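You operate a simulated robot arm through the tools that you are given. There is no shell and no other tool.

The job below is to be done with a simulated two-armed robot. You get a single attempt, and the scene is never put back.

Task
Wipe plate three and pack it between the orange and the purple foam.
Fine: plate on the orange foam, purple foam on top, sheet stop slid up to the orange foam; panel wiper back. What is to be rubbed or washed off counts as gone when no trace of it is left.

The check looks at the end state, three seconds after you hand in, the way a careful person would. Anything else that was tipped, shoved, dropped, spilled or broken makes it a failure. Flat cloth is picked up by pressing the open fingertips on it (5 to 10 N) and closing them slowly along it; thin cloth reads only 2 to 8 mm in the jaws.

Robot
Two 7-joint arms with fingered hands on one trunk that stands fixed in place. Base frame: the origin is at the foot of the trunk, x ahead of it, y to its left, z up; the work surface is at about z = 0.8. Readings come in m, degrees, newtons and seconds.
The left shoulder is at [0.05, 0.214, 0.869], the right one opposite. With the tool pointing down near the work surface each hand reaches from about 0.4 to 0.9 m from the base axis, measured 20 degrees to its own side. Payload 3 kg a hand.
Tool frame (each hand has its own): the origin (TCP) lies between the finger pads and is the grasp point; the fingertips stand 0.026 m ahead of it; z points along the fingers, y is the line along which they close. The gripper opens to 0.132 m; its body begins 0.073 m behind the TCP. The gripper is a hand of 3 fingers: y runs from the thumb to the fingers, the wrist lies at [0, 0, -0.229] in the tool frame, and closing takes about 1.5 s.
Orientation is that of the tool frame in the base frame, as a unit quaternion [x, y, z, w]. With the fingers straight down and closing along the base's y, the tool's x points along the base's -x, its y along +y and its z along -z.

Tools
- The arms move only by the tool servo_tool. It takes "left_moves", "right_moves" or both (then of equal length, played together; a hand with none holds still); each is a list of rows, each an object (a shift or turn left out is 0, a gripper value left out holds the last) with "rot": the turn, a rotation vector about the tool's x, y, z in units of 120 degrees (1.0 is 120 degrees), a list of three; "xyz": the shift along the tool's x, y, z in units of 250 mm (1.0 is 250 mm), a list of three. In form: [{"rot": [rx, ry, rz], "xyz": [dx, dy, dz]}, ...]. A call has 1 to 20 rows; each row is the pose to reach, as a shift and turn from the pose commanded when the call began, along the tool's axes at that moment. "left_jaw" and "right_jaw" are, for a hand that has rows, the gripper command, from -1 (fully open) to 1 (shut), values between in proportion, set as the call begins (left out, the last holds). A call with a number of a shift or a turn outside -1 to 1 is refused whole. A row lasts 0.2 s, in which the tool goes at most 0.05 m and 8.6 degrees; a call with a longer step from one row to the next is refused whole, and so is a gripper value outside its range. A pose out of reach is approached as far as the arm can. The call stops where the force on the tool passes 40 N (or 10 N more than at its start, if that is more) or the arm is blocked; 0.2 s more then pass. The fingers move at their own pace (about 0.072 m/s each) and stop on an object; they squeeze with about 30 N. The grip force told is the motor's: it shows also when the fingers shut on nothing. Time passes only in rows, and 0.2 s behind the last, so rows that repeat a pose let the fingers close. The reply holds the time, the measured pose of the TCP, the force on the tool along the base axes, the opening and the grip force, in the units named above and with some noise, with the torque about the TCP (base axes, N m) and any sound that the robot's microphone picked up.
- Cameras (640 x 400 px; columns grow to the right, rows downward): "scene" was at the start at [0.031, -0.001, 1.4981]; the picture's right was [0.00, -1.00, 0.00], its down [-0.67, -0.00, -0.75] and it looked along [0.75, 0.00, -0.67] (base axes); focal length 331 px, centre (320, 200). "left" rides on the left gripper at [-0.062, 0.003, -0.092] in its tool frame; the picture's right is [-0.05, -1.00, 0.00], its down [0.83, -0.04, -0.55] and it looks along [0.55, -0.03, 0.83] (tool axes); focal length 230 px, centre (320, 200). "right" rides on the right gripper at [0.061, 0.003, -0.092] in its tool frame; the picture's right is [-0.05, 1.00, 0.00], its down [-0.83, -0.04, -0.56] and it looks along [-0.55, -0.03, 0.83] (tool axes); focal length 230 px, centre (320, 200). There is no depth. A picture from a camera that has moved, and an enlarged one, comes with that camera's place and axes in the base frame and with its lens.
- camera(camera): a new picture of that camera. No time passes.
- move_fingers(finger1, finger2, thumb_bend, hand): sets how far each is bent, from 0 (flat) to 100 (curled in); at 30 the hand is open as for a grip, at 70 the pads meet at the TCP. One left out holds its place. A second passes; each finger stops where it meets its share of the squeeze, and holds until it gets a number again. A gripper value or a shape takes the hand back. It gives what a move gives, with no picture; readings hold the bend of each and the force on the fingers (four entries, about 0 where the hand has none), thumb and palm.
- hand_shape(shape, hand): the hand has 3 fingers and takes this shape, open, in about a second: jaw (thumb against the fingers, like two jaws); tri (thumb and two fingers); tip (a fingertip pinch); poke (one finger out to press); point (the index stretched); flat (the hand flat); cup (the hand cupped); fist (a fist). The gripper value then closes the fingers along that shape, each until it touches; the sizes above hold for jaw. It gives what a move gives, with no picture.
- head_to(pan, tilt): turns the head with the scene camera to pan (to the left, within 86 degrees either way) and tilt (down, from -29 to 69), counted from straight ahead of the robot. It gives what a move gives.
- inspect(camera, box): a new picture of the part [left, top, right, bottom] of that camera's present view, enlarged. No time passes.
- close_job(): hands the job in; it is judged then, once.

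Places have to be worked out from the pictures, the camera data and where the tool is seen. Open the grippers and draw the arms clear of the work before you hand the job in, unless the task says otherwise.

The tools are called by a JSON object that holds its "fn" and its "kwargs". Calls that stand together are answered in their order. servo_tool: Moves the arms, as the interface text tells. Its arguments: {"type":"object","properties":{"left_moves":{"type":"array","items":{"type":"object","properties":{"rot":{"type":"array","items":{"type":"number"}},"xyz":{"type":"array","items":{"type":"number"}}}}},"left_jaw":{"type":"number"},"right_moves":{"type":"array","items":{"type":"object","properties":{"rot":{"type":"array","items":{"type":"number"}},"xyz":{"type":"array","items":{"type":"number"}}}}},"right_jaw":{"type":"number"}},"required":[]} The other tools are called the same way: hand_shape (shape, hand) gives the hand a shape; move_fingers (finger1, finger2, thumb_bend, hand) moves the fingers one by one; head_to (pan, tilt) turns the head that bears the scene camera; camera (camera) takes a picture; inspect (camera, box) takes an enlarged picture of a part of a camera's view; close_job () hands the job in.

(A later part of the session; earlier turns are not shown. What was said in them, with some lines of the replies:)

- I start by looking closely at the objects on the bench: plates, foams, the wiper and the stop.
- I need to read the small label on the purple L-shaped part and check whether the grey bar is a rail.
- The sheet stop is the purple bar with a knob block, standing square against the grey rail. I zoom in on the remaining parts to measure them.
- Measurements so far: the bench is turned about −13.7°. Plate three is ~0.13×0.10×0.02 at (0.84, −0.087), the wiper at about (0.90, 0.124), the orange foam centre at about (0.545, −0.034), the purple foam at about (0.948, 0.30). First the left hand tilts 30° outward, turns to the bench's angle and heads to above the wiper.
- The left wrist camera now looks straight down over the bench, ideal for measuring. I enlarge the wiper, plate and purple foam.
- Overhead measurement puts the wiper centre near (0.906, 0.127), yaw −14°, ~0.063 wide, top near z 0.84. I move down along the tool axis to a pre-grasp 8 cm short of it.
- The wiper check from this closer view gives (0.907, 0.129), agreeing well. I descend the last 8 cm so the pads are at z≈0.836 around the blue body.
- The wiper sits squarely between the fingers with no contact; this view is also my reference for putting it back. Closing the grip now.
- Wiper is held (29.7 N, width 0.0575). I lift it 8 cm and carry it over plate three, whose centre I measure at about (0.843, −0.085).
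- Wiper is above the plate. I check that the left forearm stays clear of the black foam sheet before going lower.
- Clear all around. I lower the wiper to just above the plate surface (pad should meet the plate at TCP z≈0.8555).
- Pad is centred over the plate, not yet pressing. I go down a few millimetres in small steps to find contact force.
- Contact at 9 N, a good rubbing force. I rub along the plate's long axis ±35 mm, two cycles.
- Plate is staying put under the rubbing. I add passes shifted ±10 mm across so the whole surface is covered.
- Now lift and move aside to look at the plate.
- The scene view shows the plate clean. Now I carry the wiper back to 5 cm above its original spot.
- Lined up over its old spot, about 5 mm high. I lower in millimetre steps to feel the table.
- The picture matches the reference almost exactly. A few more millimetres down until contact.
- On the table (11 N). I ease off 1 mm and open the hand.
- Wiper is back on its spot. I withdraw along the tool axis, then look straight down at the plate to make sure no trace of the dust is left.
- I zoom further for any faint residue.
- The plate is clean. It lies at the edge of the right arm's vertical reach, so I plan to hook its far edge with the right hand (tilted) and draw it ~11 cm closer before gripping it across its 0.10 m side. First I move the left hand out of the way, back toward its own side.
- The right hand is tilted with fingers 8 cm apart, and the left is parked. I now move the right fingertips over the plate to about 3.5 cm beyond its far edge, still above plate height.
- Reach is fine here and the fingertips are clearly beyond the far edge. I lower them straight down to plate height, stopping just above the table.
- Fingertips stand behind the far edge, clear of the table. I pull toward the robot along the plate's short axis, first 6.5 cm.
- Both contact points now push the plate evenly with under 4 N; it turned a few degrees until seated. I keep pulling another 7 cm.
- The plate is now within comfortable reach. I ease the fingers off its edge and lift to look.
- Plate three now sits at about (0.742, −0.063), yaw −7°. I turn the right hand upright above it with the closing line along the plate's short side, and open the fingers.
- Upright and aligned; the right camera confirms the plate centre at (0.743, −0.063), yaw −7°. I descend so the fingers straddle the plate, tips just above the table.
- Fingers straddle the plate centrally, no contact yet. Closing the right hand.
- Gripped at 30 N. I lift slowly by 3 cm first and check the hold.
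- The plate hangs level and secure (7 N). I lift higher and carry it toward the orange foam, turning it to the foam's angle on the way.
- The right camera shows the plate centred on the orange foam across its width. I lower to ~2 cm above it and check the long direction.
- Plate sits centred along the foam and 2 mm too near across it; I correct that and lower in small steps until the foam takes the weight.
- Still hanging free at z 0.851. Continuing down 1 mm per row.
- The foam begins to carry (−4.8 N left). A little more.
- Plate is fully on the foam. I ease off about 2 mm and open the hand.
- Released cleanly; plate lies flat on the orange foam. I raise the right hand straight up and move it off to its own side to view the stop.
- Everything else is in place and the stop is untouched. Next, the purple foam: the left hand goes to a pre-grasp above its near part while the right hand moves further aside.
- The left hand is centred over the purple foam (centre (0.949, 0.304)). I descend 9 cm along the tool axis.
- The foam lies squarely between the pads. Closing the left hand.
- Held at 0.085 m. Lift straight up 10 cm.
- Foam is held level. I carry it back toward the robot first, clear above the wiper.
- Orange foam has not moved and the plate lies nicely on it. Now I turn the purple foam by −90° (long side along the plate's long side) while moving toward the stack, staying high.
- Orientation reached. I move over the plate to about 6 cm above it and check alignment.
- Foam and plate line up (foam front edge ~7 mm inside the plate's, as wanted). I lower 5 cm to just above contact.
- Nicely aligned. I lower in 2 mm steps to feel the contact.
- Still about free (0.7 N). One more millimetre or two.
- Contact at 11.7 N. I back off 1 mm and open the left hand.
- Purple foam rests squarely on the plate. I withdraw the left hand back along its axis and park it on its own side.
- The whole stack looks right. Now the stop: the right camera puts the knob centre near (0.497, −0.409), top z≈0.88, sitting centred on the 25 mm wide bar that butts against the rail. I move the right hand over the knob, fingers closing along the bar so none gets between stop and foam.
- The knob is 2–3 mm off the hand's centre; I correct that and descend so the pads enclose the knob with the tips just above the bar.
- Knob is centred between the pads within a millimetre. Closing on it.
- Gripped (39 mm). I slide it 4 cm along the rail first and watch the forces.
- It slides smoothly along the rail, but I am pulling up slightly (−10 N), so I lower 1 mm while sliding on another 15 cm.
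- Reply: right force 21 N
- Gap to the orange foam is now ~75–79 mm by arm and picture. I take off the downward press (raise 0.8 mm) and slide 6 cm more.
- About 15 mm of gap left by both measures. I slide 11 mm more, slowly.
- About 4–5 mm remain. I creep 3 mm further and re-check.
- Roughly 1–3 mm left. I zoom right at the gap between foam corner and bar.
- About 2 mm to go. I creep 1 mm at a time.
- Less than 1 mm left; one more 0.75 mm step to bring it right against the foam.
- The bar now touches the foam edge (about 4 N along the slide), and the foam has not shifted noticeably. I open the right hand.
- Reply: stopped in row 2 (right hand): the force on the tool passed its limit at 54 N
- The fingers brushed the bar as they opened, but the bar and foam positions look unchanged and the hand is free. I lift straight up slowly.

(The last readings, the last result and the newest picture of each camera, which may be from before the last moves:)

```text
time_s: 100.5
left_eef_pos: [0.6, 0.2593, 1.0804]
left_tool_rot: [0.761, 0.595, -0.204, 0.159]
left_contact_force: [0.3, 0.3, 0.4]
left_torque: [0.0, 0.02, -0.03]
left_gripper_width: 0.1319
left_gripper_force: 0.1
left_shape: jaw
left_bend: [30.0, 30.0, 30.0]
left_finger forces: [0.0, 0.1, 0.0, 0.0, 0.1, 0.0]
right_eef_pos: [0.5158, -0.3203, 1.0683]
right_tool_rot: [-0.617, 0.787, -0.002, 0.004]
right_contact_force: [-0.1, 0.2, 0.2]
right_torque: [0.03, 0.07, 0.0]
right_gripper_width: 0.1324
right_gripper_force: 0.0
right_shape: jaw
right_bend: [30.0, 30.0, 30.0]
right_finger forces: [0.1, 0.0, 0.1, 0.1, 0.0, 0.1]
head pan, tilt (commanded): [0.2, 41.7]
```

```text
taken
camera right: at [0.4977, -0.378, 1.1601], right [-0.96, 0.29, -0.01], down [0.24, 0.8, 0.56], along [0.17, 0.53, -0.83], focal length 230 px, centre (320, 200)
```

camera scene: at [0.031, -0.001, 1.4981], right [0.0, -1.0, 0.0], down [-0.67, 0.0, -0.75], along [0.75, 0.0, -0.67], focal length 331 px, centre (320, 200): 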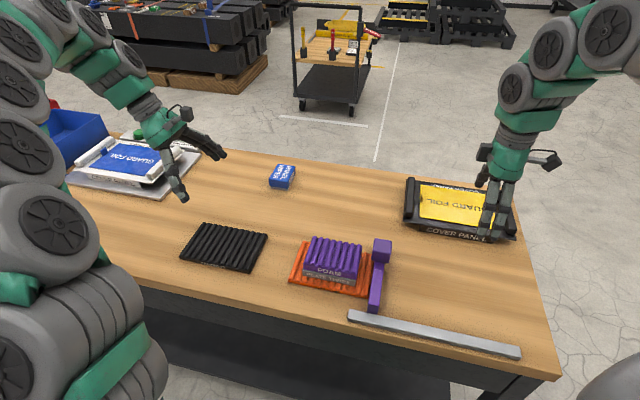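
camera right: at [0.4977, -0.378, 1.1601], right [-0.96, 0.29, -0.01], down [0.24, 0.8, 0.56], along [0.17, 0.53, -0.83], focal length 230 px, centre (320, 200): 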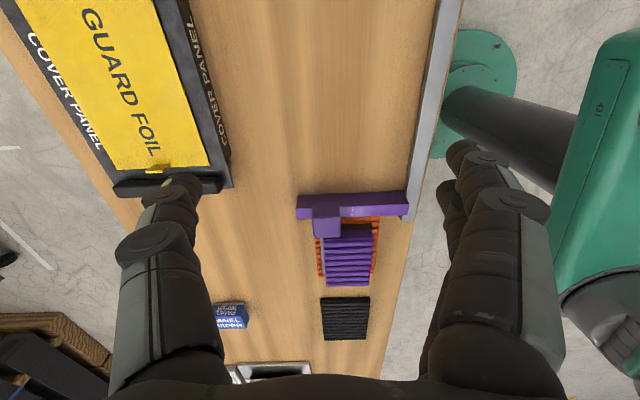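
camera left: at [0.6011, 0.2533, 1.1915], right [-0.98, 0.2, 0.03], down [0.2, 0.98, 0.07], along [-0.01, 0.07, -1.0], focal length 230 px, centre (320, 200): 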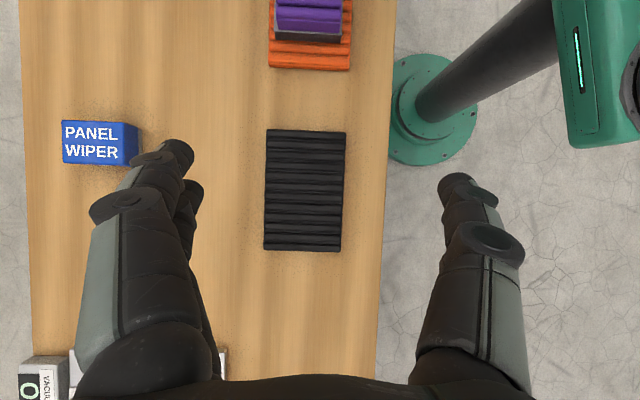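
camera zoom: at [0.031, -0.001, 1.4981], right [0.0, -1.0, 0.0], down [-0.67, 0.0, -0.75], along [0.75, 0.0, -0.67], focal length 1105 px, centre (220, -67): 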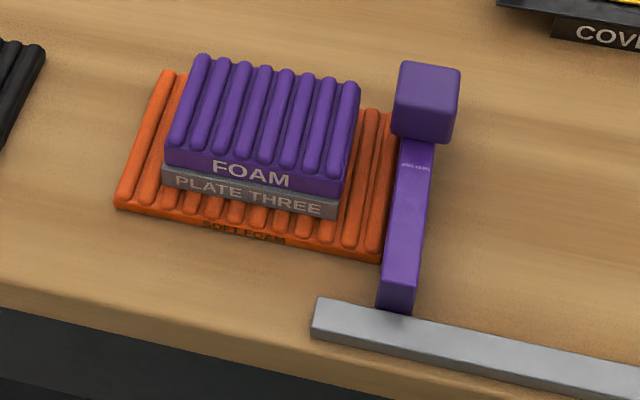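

I check the finished stack and stop closely from both cameras.

{"fn": "inspect", "kwargs": {"camera": "right", "box": [280, 170, 440, 300]}}

{"fn": "inspect", "kwargs": {"camera": "scene", "box": [350, 235, 400, 320]}}

{"fn": "inspect", "kwargs": {"camera": "scene", "box": [255, 150, 305, 200]}}

{"fn": "inspect", "kwargs": {"camera": "scene", "box": [170, 210, 282, 285]}}

{"fn": "inspect", "kwargs": {"camera": "scene", "box": [390, 150, 540, 260]}}

{"fn": "inspect", "kwargs": {"camera": "scene", "box": [60, 90, 260, 215]}}

```text
3.08 times, centred on (360, 235) of right
camera zoom: at [0.4977, -0.378, 1.1601], right [-0.96, 0.29, -0.01], down [0.24, 0.8, 0.56], along [0.17, 0.53, -0.83], focal length 708 px, centre (197, 92)
```

zoom: 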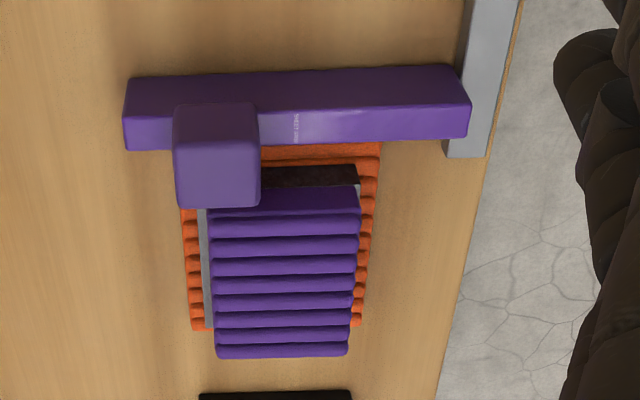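

```text
4.71 times, centred on (375, 278) of scene
camera zoom: at [0.031, -0.001, 1.4981], right [0.0, -1.0, 0.0], down [-0.67, 0.0, -0.75], along [0.75, 0.0, -0.67], focal length 1560 px, centre (61, -165)
```

zoom: 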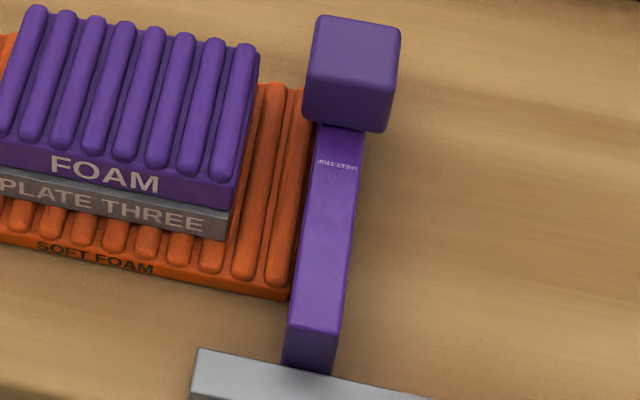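

```text
8.00 times, centred on (280, 175) of scene
camera zoom: at [0.031, -0.001, 1.4981], right [0.0, -1.0, 0.0], down [-0.67, 0.0, -0.75], along [0.75, 0.0, -0.67], focal length 2652 px, centre (640, 400)
```

zoom: 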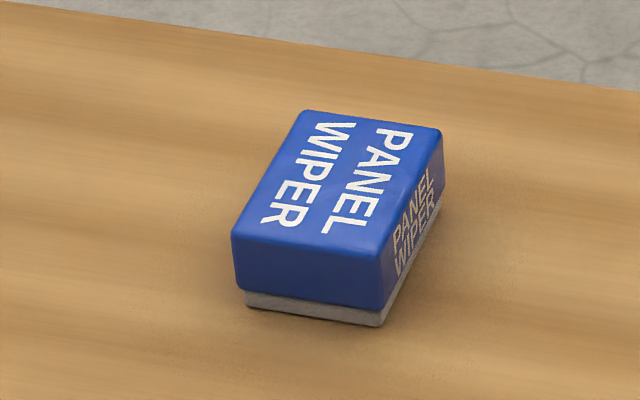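

```text
5.33 times, centred on (226, 248) of scene
camera zoom: at [0.031, -0.001, 1.4981], right [0.0, -1.0, 0.0], down [-0.67, 0.0, -0.75], along [0.75, 0.0, -0.67], focal length 1768 px, centre (821, -53)
```

zoom: 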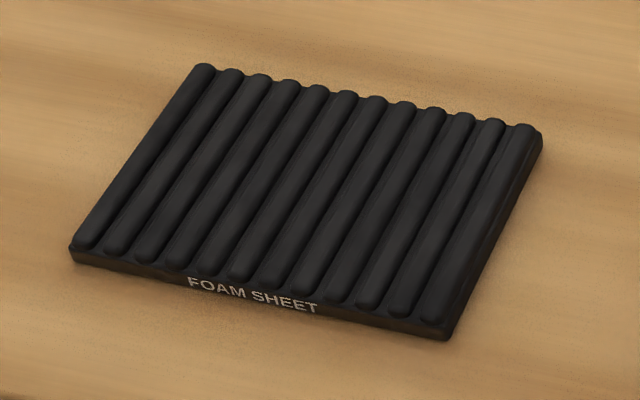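

```text
3.64 times, centred on (465, 205) of scene
camera zoom: at [0.031, -0.001, 1.4981], right [0.0, -1.0, 0.0], down [-0.67, 0.0, -0.75], along [0.75, 0.0, -0.67], focal length 1205 px, centre (-207, 182)
```

zoom: 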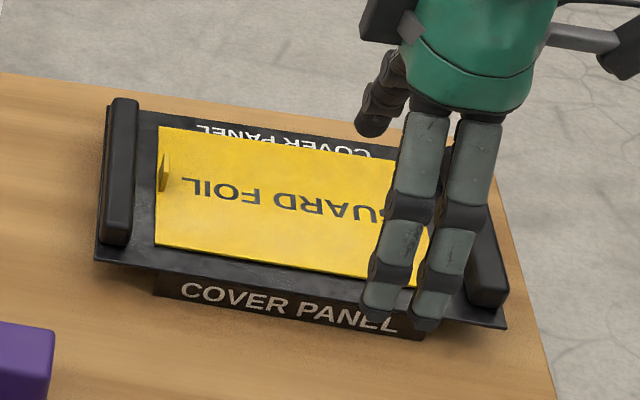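

```text
3.20 times, centred on (160, 152) of scene
camera zoom: at [0.031, -0.001, 1.4981], right [0.0, -1.0, 0.0], down [-0.67, 0.0, -0.75], along [0.75, 0.0, -0.67], focal length 1061 px, centre (832, 352)
```

zoom: 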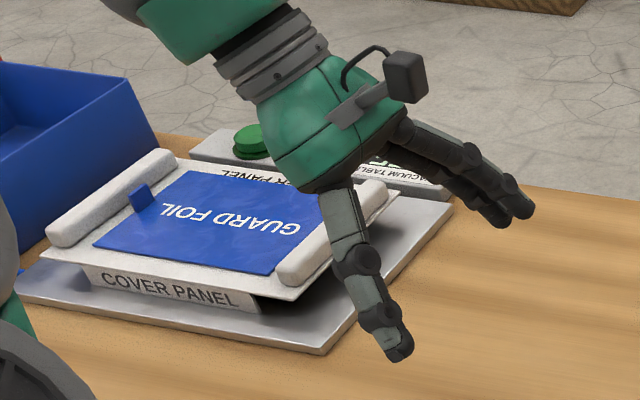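

Everything else is where it was; the wiper is within about a millimetre of its original place. One last close look at the contact between stop and foam.

{"fn": "inspect", "kwargs": {"camera": "scene", "box": [358, 280, 382, 312]}}

{"fn": "inspect", "kwargs": {"camera": "scene", "box": [360, 250, 388, 285]}}

{"fn": "inspect", "kwargs": {"camera": "scene", "box": [295, 230, 367, 300]}}

```text
12.50 times, centred on (370, 296) of scene
camera zoom: at [0.031, -0.001, 1.4981], right [0.0, -1.0, 0.0], down [-0.67, 0.0, -0.75], along [0.75, 0.0, -0.67], focal length 4143 px, centre (-305, -1000)
```

zoom: 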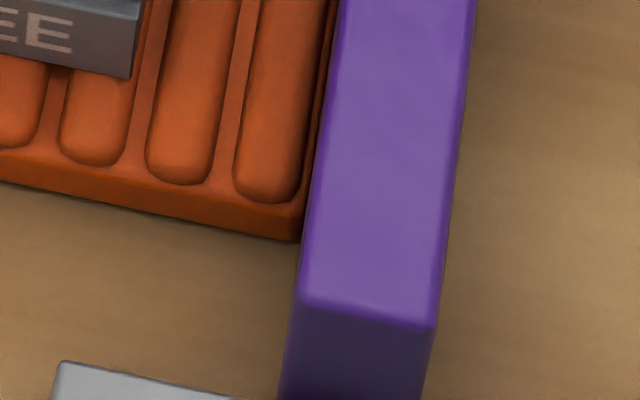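

```text
11.43 times, centred on (374, 268) of scene
camera zoom: at [0.031, -0.001, 1.4981], right [0.0, -1.0, 0.0], down [-0.67, 0.0, -0.75], along [0.75, 0.0, -0.67], focal length 3788 px, centre (-297, -571)
```

zoom: 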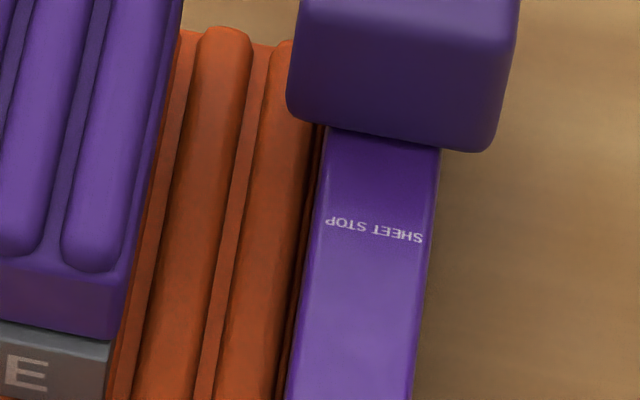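

```text
5.71 times, centred on (331, 265) of scene
camera zoom: at [0.031, -0.001, 1.4981], right [0.0, -1.0, 0.0], down [-0.67, 0.0, -0.75], along [0.75, 0.0, -0.67], focal length 1894 px, centre (257, -171)
```

zoom: 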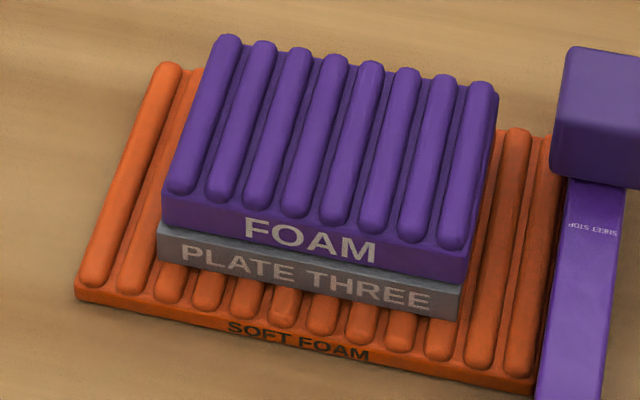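

Stop is flush against the orange foam and the stack is neat. I raise both open hands a little to be well clear before handing in.

{"fn": "servo_tool", "kwargs": {"left_moves": [{"xyz": [-0.04, 0, -0.0691]}, {"xyz": [-0.08, 0, -0.1382]}, {"xyz": [-0.12, 0, -0.2073]}, {"xyz": [-0.16, 0, -0.2764]}, {"xyz": [-0.16, 0, -0.2764]}], "right_moves": [{"xyz": [0.02, 0, -0.04]}, {"xyz": [0.04, 0, -0.08]}, {"xyz": [0.06, 0, -0.12]}, {"xyz": [0.08, 0, -0.16]}, {"xyz": [0.08, 0, -0.16]}]}}

{"fn": "camera", "kwargs": {"camera": "scene"}}

```text
time_s: 101.7
left_eef_pos: [0.5977, 0.2588, 1.1497]
left_tool_rot: [0.76, 0.595, -0.204, 0.16]
left_contact_force: [-0.2, -0.4, -0.4]
left_torque: [0.01, 0.05, -0.01]
left_gripper_width: 0.1321
left_gripper_force: 0.1
left_shape: jaw
left_bend: [30.0, 30.0, 30.0]
left_finger forces: [0.0, 0.0, 0.0, 0.1, 0.0, 0.0]
left hand out of reach, approached as far as the arm can: row 4, 5
right_eef_pos: [0.5094, -0.3396, 1.11]
right_tool_rot: [-0.616, 0.788, -0.002, 0.005]
right_contact_force: [0.2, -0.1, 0.1]
right_torque: [-0.03, 0.04, -0.03]
right_gripper_width: 0.1321
right_gripper_force: 0.0
right_shape: jaw
right_bend: [30.0, 30.0, 30.0]
right_finger forces: [0.0, 0.0, 0.0, 0.0, 0.1, 0.0]
head pan, tilt (commanded): [0.2, 41.7]
```

```text
taken
camera scene: at [0.031, -0.001, 1.4981], right [0.0, -1.0, 0.0], down [-0.67, 0.0, -0.75], along [0.75, 0.0, -0.67], focal length 331 px, centre (320, 200)
```

scene: 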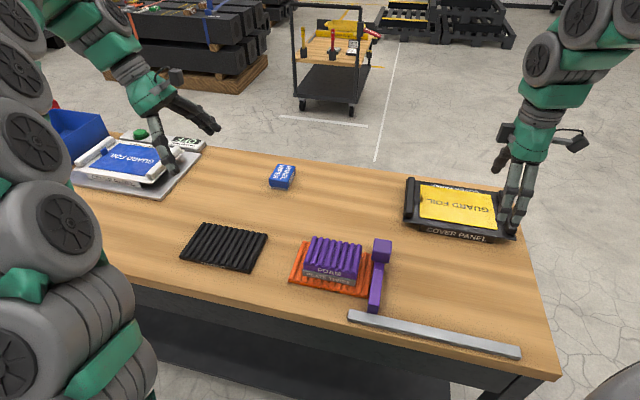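

Plate three is wiped clean and lies on the orange foam with the purple foam on top. The stop touches the orange foam, the wiper is back in its place, and both hands are open and clear. I hand the job in.

{"fn": "close_job", "kwargs": {}}

```text
The job is handed in.
```

I handed the job in with plate three wiped and packed between the orange and purple foam. I don't have the check's verdict.

- **Plate three:** I wiped it with the panel wiper, and close-up pictures before packing showed no trace of the dust. It was at the edge of the right arm's reach, so I first drew it about 10 cm closer along the bench. It now lies centred on the orange foam.
- **Purple foam:** it sits squarely on the plate. I turned it a quarter turn so its long side matches the plate's.
- **Sheet stop:** I slid it along the rail until it touched the orange foam. As my right hand let go, the fingers brushed the bar with about 54 N for a moment. Pictures afterwards showed the stop and foam had not moved.
- **Panel wiper:** it is back within about 1 mm of where it started.

The black foam sheet, both cover panels and the vacuum table look unchanged in the final pictures. Both hands are open and clear of the bench.
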